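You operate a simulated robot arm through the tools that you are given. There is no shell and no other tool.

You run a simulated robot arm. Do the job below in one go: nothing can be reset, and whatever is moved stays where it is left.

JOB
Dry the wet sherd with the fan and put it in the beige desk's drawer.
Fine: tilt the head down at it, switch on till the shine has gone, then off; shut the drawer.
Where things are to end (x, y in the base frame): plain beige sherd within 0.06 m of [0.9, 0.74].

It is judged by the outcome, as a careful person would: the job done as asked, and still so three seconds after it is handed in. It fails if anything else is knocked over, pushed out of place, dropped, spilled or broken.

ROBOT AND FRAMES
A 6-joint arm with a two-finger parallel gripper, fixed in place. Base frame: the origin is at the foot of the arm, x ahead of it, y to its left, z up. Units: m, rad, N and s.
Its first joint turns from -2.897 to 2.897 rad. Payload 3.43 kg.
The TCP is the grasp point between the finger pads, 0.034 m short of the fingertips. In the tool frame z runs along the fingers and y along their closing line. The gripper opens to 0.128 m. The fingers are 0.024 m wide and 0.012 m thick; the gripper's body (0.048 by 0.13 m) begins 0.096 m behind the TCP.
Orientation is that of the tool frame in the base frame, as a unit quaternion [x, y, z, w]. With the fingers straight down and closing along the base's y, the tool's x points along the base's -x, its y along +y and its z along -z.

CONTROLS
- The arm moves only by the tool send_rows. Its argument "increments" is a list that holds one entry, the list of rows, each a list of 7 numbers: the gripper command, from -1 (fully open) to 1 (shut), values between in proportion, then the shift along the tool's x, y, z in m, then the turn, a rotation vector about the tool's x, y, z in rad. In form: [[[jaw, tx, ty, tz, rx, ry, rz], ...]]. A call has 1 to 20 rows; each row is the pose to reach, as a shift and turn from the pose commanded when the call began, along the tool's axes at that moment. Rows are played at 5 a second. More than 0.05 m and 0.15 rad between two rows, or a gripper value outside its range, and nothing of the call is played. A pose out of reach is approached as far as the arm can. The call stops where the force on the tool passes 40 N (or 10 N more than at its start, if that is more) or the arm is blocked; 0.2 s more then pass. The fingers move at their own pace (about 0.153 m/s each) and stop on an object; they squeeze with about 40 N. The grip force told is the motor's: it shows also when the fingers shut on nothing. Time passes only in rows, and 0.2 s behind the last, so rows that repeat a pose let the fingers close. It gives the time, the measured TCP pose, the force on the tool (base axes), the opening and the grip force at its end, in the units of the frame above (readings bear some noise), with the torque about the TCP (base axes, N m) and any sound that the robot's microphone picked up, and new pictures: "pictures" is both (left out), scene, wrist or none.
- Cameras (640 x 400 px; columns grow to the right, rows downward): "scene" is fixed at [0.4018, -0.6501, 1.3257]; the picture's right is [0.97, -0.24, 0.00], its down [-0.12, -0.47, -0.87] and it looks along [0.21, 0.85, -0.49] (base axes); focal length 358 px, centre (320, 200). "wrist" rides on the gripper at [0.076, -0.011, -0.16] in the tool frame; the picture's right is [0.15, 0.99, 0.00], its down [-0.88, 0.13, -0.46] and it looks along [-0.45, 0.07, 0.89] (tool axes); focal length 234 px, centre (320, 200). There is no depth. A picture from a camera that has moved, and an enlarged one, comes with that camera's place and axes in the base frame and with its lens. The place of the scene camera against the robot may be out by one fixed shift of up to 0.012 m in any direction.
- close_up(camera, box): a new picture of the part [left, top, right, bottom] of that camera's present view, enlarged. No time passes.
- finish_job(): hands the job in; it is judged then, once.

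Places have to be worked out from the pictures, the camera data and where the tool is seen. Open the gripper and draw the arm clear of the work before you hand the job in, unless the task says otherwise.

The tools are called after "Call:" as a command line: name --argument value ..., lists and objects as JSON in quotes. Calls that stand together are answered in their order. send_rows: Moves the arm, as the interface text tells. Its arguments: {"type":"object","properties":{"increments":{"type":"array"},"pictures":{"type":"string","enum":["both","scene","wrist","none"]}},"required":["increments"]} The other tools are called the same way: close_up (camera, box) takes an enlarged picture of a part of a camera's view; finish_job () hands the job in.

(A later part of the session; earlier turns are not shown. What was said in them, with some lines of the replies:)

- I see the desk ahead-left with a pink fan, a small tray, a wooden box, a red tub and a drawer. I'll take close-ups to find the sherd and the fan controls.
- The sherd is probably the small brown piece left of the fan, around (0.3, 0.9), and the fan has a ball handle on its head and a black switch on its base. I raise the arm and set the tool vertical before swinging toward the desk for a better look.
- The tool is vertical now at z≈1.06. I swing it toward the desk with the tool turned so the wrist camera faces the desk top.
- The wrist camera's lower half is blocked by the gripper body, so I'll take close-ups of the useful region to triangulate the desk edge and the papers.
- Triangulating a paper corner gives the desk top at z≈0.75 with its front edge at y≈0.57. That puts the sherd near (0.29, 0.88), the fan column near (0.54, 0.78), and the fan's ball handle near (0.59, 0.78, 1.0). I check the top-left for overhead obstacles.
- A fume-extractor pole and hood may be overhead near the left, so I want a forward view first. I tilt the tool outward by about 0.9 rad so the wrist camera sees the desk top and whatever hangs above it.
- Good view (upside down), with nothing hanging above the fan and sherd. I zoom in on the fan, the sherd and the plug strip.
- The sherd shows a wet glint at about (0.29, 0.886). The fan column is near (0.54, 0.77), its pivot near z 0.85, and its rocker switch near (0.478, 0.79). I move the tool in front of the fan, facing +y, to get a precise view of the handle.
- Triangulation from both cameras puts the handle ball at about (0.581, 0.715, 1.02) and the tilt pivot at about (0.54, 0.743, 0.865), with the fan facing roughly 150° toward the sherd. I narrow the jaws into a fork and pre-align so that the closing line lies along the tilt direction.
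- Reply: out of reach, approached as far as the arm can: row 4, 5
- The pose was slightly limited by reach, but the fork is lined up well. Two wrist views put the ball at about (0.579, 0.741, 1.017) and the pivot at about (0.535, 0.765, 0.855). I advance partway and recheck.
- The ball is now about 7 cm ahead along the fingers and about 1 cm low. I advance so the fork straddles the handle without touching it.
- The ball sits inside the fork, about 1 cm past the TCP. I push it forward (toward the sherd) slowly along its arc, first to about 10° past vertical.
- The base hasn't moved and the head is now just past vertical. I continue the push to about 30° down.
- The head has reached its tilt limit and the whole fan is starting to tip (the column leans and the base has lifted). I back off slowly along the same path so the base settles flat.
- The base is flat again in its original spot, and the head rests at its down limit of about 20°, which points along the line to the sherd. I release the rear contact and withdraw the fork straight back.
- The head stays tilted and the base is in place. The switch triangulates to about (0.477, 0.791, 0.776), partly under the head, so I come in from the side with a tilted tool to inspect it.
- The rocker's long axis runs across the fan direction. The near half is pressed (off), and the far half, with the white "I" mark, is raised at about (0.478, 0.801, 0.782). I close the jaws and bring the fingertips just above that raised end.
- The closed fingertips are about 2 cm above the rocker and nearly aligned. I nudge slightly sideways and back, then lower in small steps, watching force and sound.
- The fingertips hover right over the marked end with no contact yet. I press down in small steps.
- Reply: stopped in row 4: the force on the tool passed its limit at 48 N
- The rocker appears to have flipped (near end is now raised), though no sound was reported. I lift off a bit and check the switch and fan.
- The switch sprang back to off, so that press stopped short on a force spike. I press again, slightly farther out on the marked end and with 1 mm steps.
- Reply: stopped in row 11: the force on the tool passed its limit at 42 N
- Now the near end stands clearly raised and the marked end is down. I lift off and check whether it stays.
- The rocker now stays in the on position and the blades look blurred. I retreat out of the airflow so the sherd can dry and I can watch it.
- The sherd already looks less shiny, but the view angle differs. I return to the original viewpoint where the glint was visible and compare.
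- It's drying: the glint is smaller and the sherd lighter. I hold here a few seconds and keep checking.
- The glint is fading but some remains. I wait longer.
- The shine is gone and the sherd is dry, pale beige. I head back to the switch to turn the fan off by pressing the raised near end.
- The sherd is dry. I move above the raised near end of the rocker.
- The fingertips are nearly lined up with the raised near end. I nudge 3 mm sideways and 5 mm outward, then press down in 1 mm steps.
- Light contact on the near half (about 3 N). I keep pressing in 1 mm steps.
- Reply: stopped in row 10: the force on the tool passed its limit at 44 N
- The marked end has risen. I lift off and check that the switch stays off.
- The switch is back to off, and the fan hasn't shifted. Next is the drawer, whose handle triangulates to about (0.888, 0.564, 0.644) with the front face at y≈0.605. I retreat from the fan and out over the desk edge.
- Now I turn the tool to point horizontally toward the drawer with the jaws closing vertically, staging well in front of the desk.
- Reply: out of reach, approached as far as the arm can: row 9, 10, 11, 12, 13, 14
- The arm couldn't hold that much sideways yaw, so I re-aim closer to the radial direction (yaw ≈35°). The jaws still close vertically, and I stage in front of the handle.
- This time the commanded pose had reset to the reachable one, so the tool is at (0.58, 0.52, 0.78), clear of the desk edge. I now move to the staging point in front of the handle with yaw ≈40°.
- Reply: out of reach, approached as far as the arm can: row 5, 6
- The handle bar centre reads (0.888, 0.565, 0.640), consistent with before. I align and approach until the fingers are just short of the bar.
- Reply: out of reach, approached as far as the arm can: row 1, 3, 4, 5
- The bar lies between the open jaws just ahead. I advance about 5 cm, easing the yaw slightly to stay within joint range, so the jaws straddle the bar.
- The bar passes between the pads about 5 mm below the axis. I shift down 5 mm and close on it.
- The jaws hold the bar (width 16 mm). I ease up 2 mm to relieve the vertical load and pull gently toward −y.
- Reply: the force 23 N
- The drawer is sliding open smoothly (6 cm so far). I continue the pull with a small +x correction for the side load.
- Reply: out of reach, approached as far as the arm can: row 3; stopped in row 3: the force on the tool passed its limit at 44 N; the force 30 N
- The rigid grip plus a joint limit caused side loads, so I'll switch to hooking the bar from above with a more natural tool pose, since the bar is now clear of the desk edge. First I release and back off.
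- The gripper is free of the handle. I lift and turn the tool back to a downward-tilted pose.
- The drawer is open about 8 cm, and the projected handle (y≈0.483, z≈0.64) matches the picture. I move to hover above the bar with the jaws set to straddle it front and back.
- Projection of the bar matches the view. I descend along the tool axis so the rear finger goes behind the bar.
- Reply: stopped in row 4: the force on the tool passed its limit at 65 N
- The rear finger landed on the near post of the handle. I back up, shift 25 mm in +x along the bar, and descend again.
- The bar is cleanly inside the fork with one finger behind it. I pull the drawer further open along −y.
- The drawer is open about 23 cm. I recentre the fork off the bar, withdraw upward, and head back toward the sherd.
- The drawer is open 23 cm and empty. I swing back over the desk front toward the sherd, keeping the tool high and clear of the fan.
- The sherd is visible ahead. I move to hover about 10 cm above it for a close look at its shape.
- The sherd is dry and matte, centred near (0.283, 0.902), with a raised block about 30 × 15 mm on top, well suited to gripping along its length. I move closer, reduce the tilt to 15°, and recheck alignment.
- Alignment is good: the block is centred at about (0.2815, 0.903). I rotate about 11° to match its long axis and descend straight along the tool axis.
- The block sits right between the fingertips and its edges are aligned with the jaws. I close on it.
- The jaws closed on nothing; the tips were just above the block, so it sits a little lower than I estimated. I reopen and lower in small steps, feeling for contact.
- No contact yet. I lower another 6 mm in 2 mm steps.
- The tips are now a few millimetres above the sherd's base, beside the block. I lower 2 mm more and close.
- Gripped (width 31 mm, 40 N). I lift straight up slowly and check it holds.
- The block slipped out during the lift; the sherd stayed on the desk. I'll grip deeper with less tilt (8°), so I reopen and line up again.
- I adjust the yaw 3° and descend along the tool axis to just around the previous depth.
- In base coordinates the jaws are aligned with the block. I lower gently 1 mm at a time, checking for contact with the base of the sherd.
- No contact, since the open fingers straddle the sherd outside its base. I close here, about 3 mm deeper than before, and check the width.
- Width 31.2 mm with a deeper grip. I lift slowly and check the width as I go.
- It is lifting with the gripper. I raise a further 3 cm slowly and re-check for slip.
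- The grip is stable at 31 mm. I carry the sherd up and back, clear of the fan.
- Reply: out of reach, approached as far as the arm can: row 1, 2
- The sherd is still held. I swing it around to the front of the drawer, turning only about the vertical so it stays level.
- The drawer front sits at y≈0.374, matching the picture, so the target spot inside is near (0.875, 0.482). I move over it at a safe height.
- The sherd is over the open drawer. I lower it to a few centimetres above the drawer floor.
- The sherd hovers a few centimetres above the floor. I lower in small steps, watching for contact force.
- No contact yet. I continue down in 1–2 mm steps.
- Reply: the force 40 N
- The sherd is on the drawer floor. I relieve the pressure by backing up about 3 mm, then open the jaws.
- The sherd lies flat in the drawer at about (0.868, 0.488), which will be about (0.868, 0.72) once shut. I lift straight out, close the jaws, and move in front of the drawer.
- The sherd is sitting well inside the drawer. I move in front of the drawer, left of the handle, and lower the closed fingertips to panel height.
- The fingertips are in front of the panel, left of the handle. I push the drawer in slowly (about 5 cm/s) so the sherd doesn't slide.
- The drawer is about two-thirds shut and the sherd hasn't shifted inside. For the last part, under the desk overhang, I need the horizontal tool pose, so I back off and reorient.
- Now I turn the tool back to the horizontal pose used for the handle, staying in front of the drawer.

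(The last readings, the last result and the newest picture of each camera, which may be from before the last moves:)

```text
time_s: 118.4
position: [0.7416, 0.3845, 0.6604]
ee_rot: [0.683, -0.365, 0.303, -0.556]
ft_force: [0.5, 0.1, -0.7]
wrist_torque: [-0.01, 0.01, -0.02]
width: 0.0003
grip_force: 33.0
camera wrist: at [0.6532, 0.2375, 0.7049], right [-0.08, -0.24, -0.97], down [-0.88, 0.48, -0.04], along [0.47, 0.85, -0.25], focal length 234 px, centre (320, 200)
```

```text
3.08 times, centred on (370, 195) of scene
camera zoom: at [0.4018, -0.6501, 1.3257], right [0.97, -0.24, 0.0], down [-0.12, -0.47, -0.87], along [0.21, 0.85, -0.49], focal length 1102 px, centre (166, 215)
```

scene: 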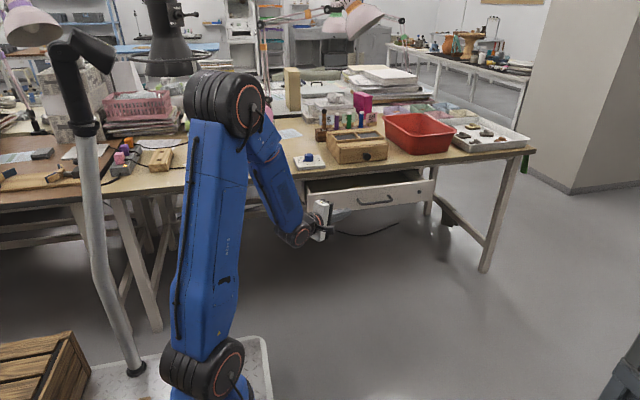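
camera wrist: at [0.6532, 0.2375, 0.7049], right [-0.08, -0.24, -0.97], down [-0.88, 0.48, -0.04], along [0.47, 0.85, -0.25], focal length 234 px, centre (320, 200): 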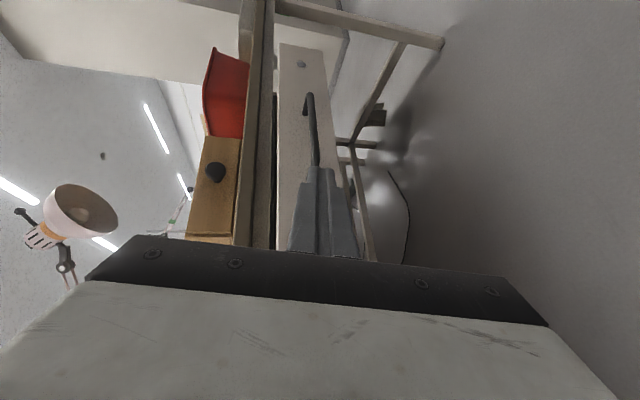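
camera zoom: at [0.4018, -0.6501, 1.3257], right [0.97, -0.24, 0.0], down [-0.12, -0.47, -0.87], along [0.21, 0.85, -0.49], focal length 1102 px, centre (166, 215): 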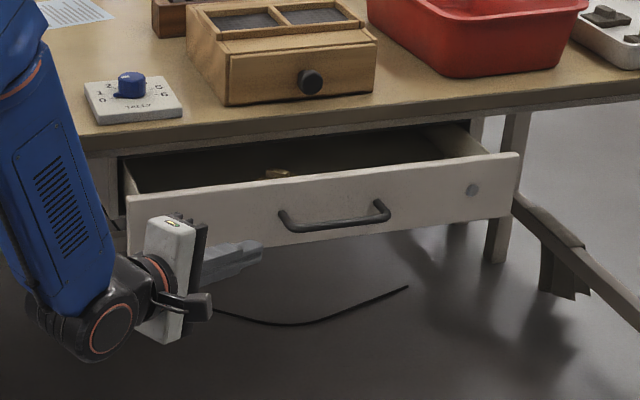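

The closed fingertips point at the left part of the panel. I push it in slowly for the remaining 10 cm, keeping below the desk board.

Call:
send_rows --increments '[[[1, -0.0251, 0.0043, 0.0177, 0, 0, 0], [1, -0.0501, 0.0008, 0.0339, 0, 0, 0], [1, -0.071, -0.0021, 0.0473, 0, 0, 0], [1, -0.0794, -0.0033, 0.0527, 0, 0, 0], [1, -0.0877, -0.0044, 0.0581, 0, 0, 0], [1, -0.0961, -0.0056, 0.0635, 0, 0, 0], [1, -0.1045, -0.0068, 0.0689, 0, 0, 0], [1, -0.1128, -0.0079, 0.0743, 0, 0, 0], [1, -0.1212, -0.0091, 0.0796, 0, 0, 0], [1, -0.1295, -0.0103, 0.085, 0, 0, 0], [1, -0.1379, -0.0114, 0.0904, 0, 0, 0], [1, -0.1462, -0.0126, 0.0958, 0, 0, 0], [1, -0.1546, -0.0138, 0.1012, 0, 0, 0]]]'

Call:
close_up --camera "scene" --box '[280, 130, 460, 260]'

```text
time_s: 121.2
position: [0.742, 0.5695, 0.6521]
ee_rot: [0.683, -0.365, 0.303, -0.556]
ft_force: [-0.3, -0.1, 0.3]
wrist_torque: [0.04, -0.01, 0.01]
width: 0.0
grip_force: 33.2
camera wrist: at [0.6539, 0.4226, 0.697], right [-0.08, -0.24, -0.97], down [-0.88, 0.48, -0.04], along [0.47, 0.85, -0.25], focal length 234 px, centre (320, 200)
```

scene: 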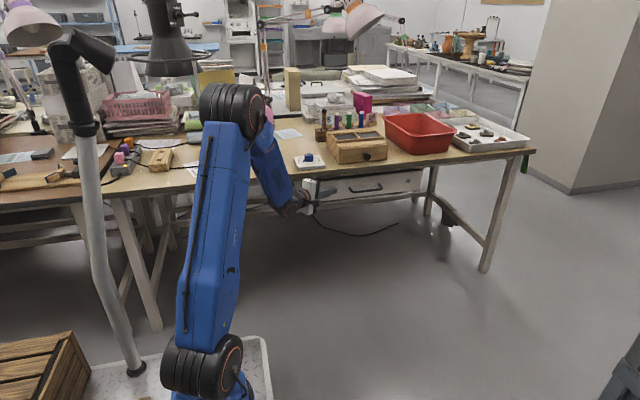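
wrist: 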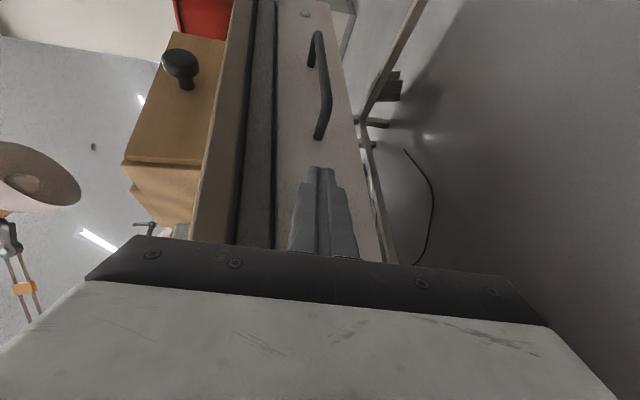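

```text
3.08 times, centred on (370, 195) of scene
camera zoom: at [0.4018, -0.6501, 1.3257], right [0.97, -0.24, 0.0], down [-0.12, -0.47, -0.87], along [0.21, 0.85, -0.49], focal length 1102 px, centre (166, 215)
```

zoom: 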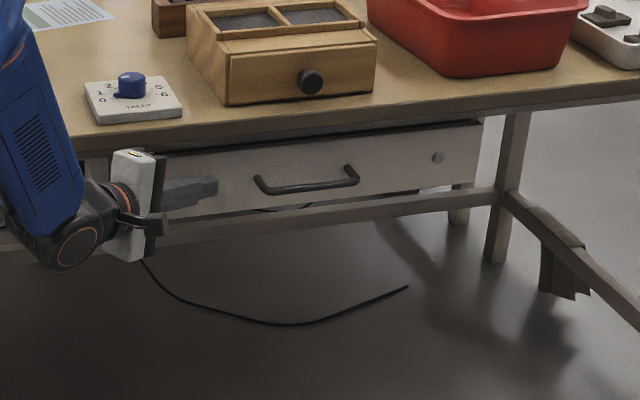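

Almost shut (leading tip at y≈0.598). I finish in 2 mm steps until the drawer seats.

Call:
send_rows --increments '[[[1, -0.0017, -0.0002, 0.0011, 0, 0, 0], [1, -0.0033, -0.0005, 0.0022, 0, 0, 0], [1, -0.005, -0.0007, 0.0032, 0, 0, 0], [1, -0.0067, -0.0009, 0.0043, 0, 0, 0], [1, -0.0084, -0.0012, 0.0054, 0, 0, 0], [1, -0.01, -0.0014, 0.0065, 0, 0, 0], [1, -0.0117, -0.0016, 0.0075, 0, 0, 0]]]'

Call:
close_up --camera "scene" --box '[290, 150, 440, 230]'

```text
time_s: 122.6
position: [0.7416, 0.5779, 0.6522]
ee_rot: [0.682, -0.367, 0.304, -0.554]
ft_force: [-8.9, -20.6, 6.5]
wrist_torque: [0.14, -0.15, -0.18]
width: 0.0003
grip_force: 33.3
stopped in row 6: the force on the tool passed its limit at 45 N (the readings are from after the stop); the commanded pose is now the measured one
camera wrist: at [0.6527, 0.4313, 0.6967], right [-0.08, -0.24, -0.97], down [-0.88, 0.48, -0.04], along [0.47, 0.84, -0.25], focal length 234 px, centre (320, 200)
```

scene: 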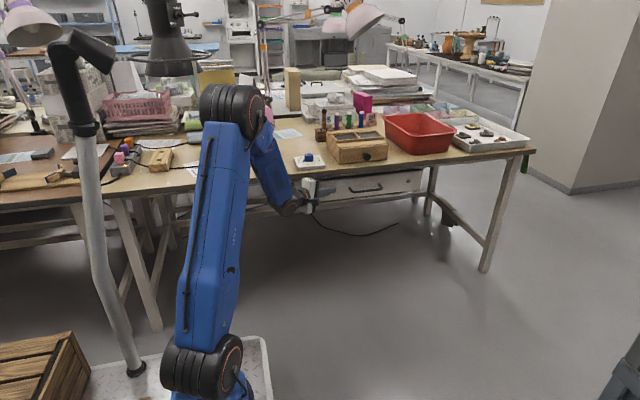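
wrist: 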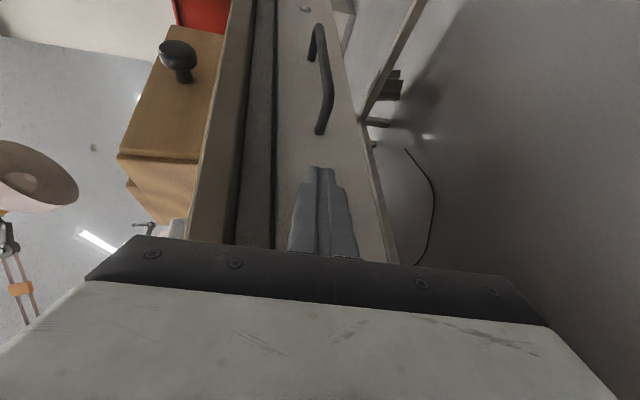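

```text
4.27 times, centred on (365, 190) of scene
camera zoom: at [0.4018, -0.6501, 1.3257], right [0.97, -0.24, 0.0], down [-0.12, -0.47, -0.87], along [0.21, 0.85, -0.49], focal length 1529 px, centre (128, 243)
```

zoom: 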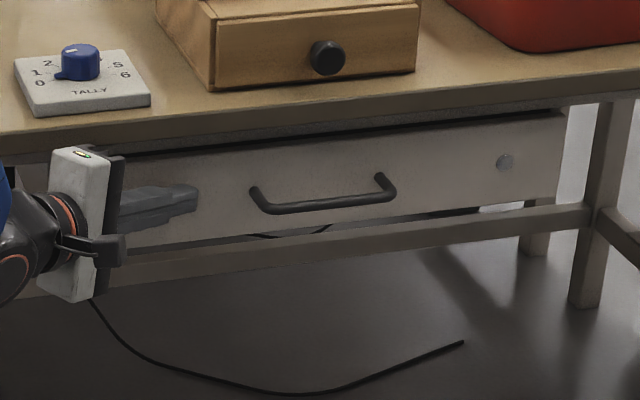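

The drawer is fully seated: the handle is at exactly its original pixels, and the push force rose against the stop. I back away and open the gripper.

Call:
send_rows --increments '[[[1, 0.0084, 0.0012, -0.0054, 0, 0, 0], [1, 0.0334, 0.0047, -0.0215, 0, 0, 0], [0.5, 0.071, 0.0099, -0.0457, 0, 0, 0], [0, 0.1086, 0.0152, -0.07, 0, 0, 0], [-0.5, 0.1462, 0.0204, -0.0942, 0, 0, 0], [-1, 0.163, 0.0227, -0.105, 0, 0, 0], [-1, 0.163, 0.0227, -0.105, 0, 0, 0]]]'

Call:
close_up --camera "scene" --box '[290, 150, 440, 230]'

```text
time_s: 124.2
position: [0.738, 0.386, 0.6501]
ee_rot: [0.682, -0.368, 0.304, -0.554]
ft_force: [0.3, 0.1, -0.8]
wrist_torque: [-0.01, -0.01, 0.04]
width: 0.128
grip_force: 0.0
camera wrist: at [0.6502, 0.239, 0.6951], right [-0.08, -0.24, -0.97], down [-0.88, 0.48, -0.04], along [0.47, 0.85, -0.25], focal length 234 px, centre (320, 200)
```

scene: 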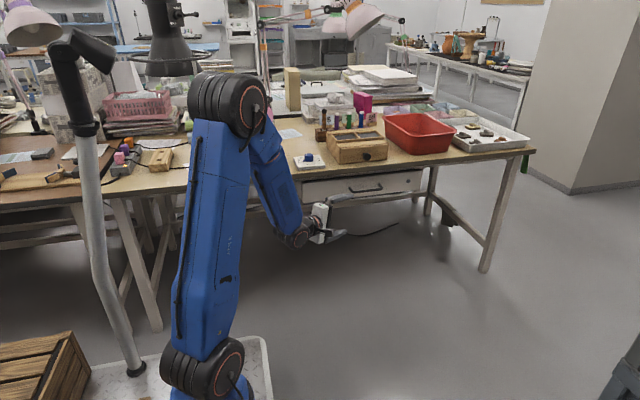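
wrist: 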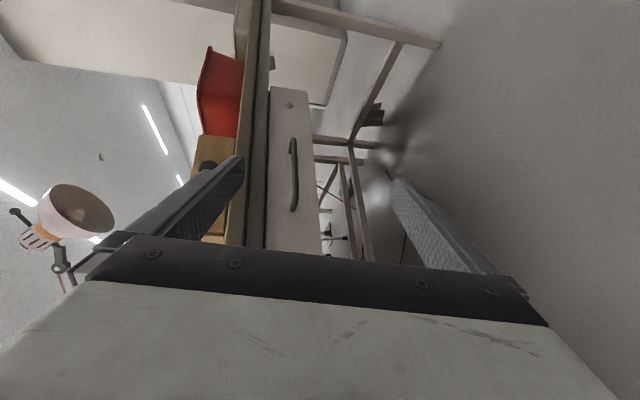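

```text
4.27 times, centred on (365, 190) of scene
camera zoom: at [0.4018, -0.6501, 1.3257], right [0.97, -0.24, 0.0], down [-0.12, -0.47, -0.87], along [0.21, 0.85, -0.49], focal length 1529 px, centre (128, 243)
```

zoom: 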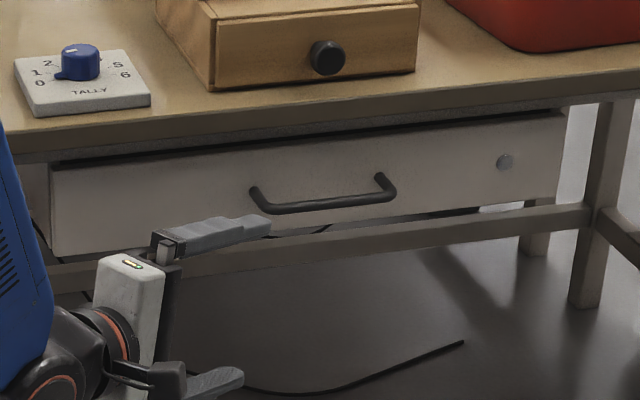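

The drawer stays shut and everything on the desk is as it was. I raise the arm, return the tool to a neutral pose clear of the desk, and take a final look.

Call:
send_rows --increments '[[[-1, 0.0066, -0.0142, -0.0072, -0.043, 0.0597, 0.1213], [-1, 0.0131, -0.0284, -0.0144, -0.086, 0.1193, 0.2426], [-1, 0.0197, -0.0426, -0.0216, -0.129, 0.179, 0.3639], [-1, 0.0262, -0.0567, -0.0288, -0.172, 0.2387, 0.4852], [-1, 0.0328, -0.0709, -0.036, -0.215, 0.2983, 0.6065], [-1, 0.0393, -0.0851, -0.0432, -0.258, 0.358, 0.7278], [-1, 0.0459, -0.0993, -0.0504, -0.3009, 0.4177, 0.849], [-1, 0.0524, -0.1135, -0.0576, -0.3439, 0.4774, 0.9703], [-1, 0.059, -0.1277, -0.0648, -0.3869, 0.537, 1.0916], [-1, 0.0655, -0.1418, -0.072, -0.4299, 0.5967, 1.2129], [-1, 0.0721, -0.156, -0.0792, -0.4729, 0.6564, 1.3342], [-1, 0.0786, -0.1702, -0.0864, -0.5159, 0.716, 1.4555], [-1, 0.0852, -0.1844, -0.0936, -0.5589, 0.7757, 1.5768]]]'

Call:
close_up --camera "scene" --box '[180, 80, 440, 220]'

```text
time_s: 127.0
position: [0.7407, 0.2855, 0.8522]
ee_rot: [-0.195, 0.946, 0.055, 0.253]
ft_force: [0.0, 0.2, 0.0]
wrist_torque: [-0.02, 0.01, -0.03]
width: 0.1281
grip_force: 0.0
camera wrist: at [0.6104, 0.2175, 0.9528], right [-0.51, 0.86, -0.07], down [0.44, 0.33, 0.84], along [0.74, 0.39, -0.55], focal length 234 px, centre (320, 200)
```

scene: 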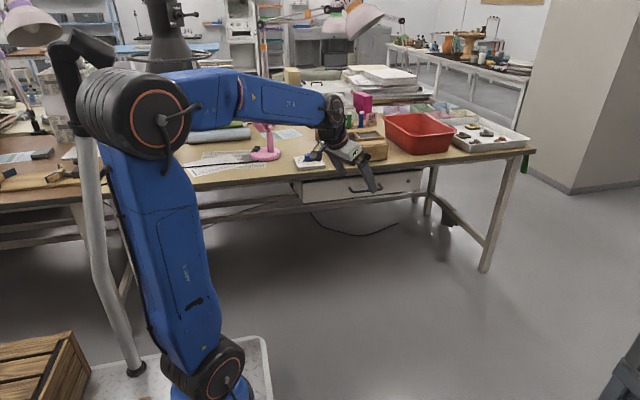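
wrist: 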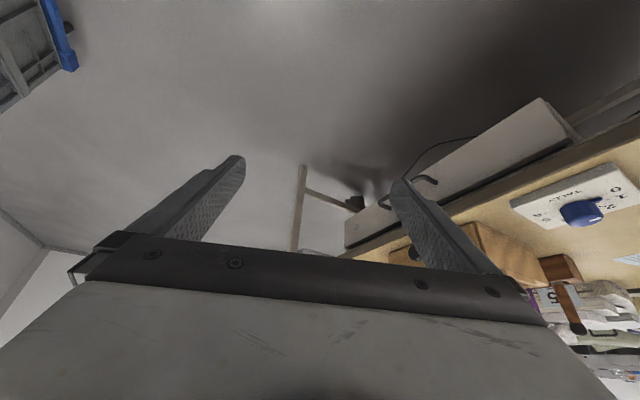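

```text
2.46 times, centred on (310, 150) of scene
camera zoom: at [0.4018, -0.6501, 1.3257], right [0.97, -0.24, 0.0], down [-0.12, -0.47, -0.87], along [0.21, 0.85, -0.49], focal length 882 px, centre (345, 323)
```

zoom: 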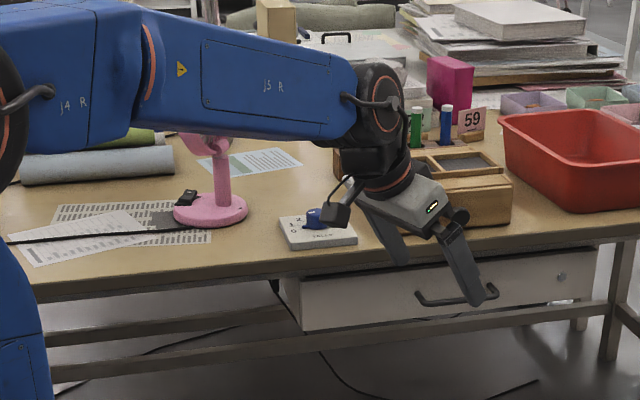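

Everything looks in place. I draw the arm fully back to near its starting pose.

Call:
send_rows --increments '[[[-1, 0.0309, -0.0269, -0.0181, 0, 0, 0], [-1, 0.0619, -0.0538, -0.0362, 0, 0, 0], [-1, 0.0928, -0.0806, -0.0543, 0, 0, 0], [-1, 0.1238, -0.1075, -0.0724, 0, 0, 0], [-1, 0.1547, -0.1344, -0.0905, 0, 0, 0], [-1, 0.1857, -0.1613, -0.1086, 0, 0, 0], [-1, 0.2166, -0.1881, -0.1267, 0, 0, 0], [-1, 0.2476, -0.215, -0.1448, 0, 0, 0], [-1, 0.2785, -0.2419, -0.1629, 0, 0, 0], [-1, 0.2785, -0.2419, -0.1629, 0, 0, 0]]]'

Call:
close_up --camera "scene" --box '[180, 80, 440, 220]'

Call:
close_up --camera "scene" --box '[240, 135, 290, 170]'

```text
time_s: 129.2
position: [0.5407, -0.0647, 0.851]
ee_rot: [-0.194, 0.946, 0.054, 0.254]
ft_force: [0.3, 0.3, -0.3]
wrist_torque: [-0.01, 0.0, 0.02]
width: 0.1276
grip_force: 0.1
camera wrist: at [0.4106, -0.1323, 0.9524], right [-0.51, 0.86, -0.07], down [0.44, 0.33, 0.84], along [0.74, 0.39, -0.54], focal length 234 px, centre (320, 200)
```

scene: 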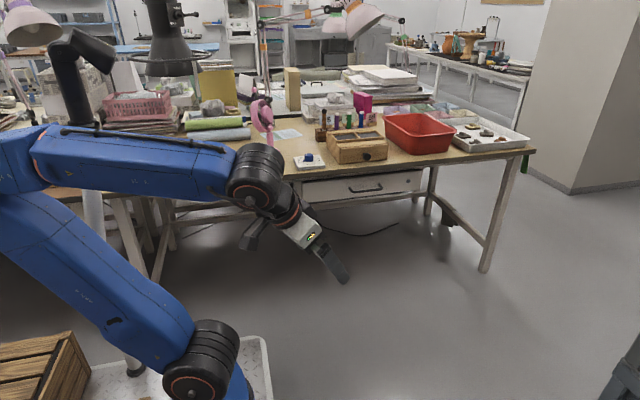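
wrist: 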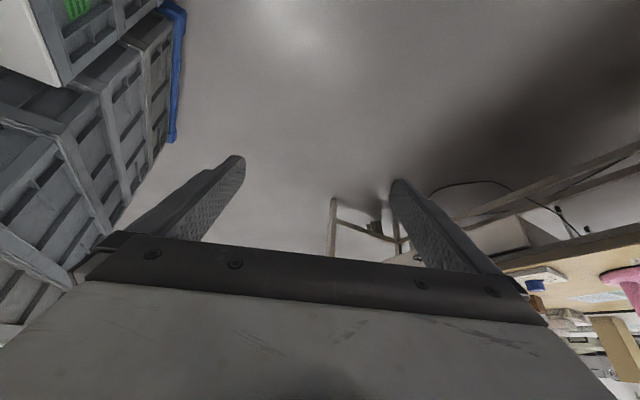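

```text
2.46 times, centred on (310, 150) of scene
camera zoom: at [0.4018, -0.6501, 1.3257], right [0.97, -0.24, 0.0], down [-0.12, -0.47, -0.87], along [0.21, 0.85, -0.49], focal length 882 px, centre (345, 323)
```

zoom: 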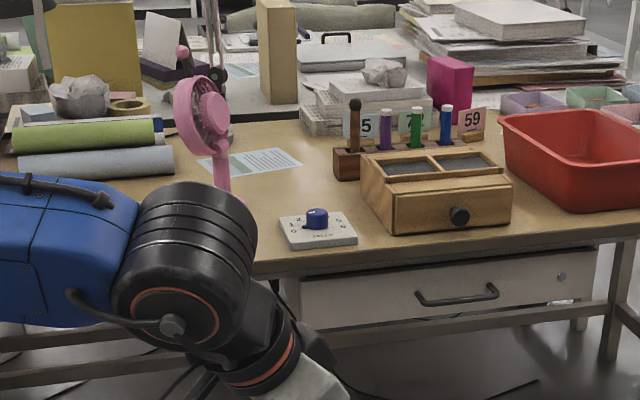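

```text
11.43 times, centred on (265, 152) of scene
camera zoom: at [0.4018, -0.6501, 1.3257], right [0.97, -0.24, 0.0], down [-0.12, -0.47, -0.87], along [0.21, 0.85, -0.49], focal length 4094 px, centre (949, 743)
```

zoom: 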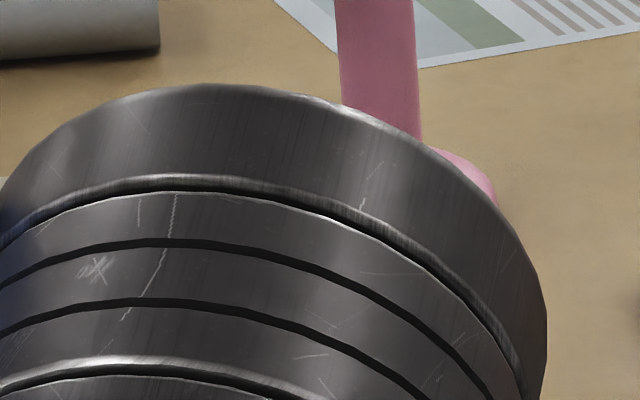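

The sherd is dry and inside the shut drawer. The fan is off and upright in its place with its head tilted down, nothing else has moved, and the arm is clear with the gripper open. I hand the job in.

Call:
finish_job

```text
The job is handed in.
```

The sherd is dry and in the beige desk's drawer, and the drawer is shut. I handed the job in; no verdict came back.

- **Fan head:** I tilted it down toward the sherd until it reached its limit, at about 20°. I briefly pushed past that limit and the fan began to tip. I backed off, and the base settled flat in its original spot.
- **Drying:** The first press on the switch didn't hold; the second did. The fan ran about 20 seconds, until the shine had gone, and is now switched off.
- **Sherd:** It slipped out of the gripper on the first lift and stayed on the desk. The second grip held. I estimate it now lies near (0.87, 0.72), about 0.04 m from the target and within the 0.06 m allowed. I couldn't see it once the drawer closed.
- **Drawer:** I pushed it in slowly until it hit its stop, and the handle looks to be back exactly where it started.

In the last pictures the rest of the desk looked undisturbed, and the arm is drawn back with the gripper open.
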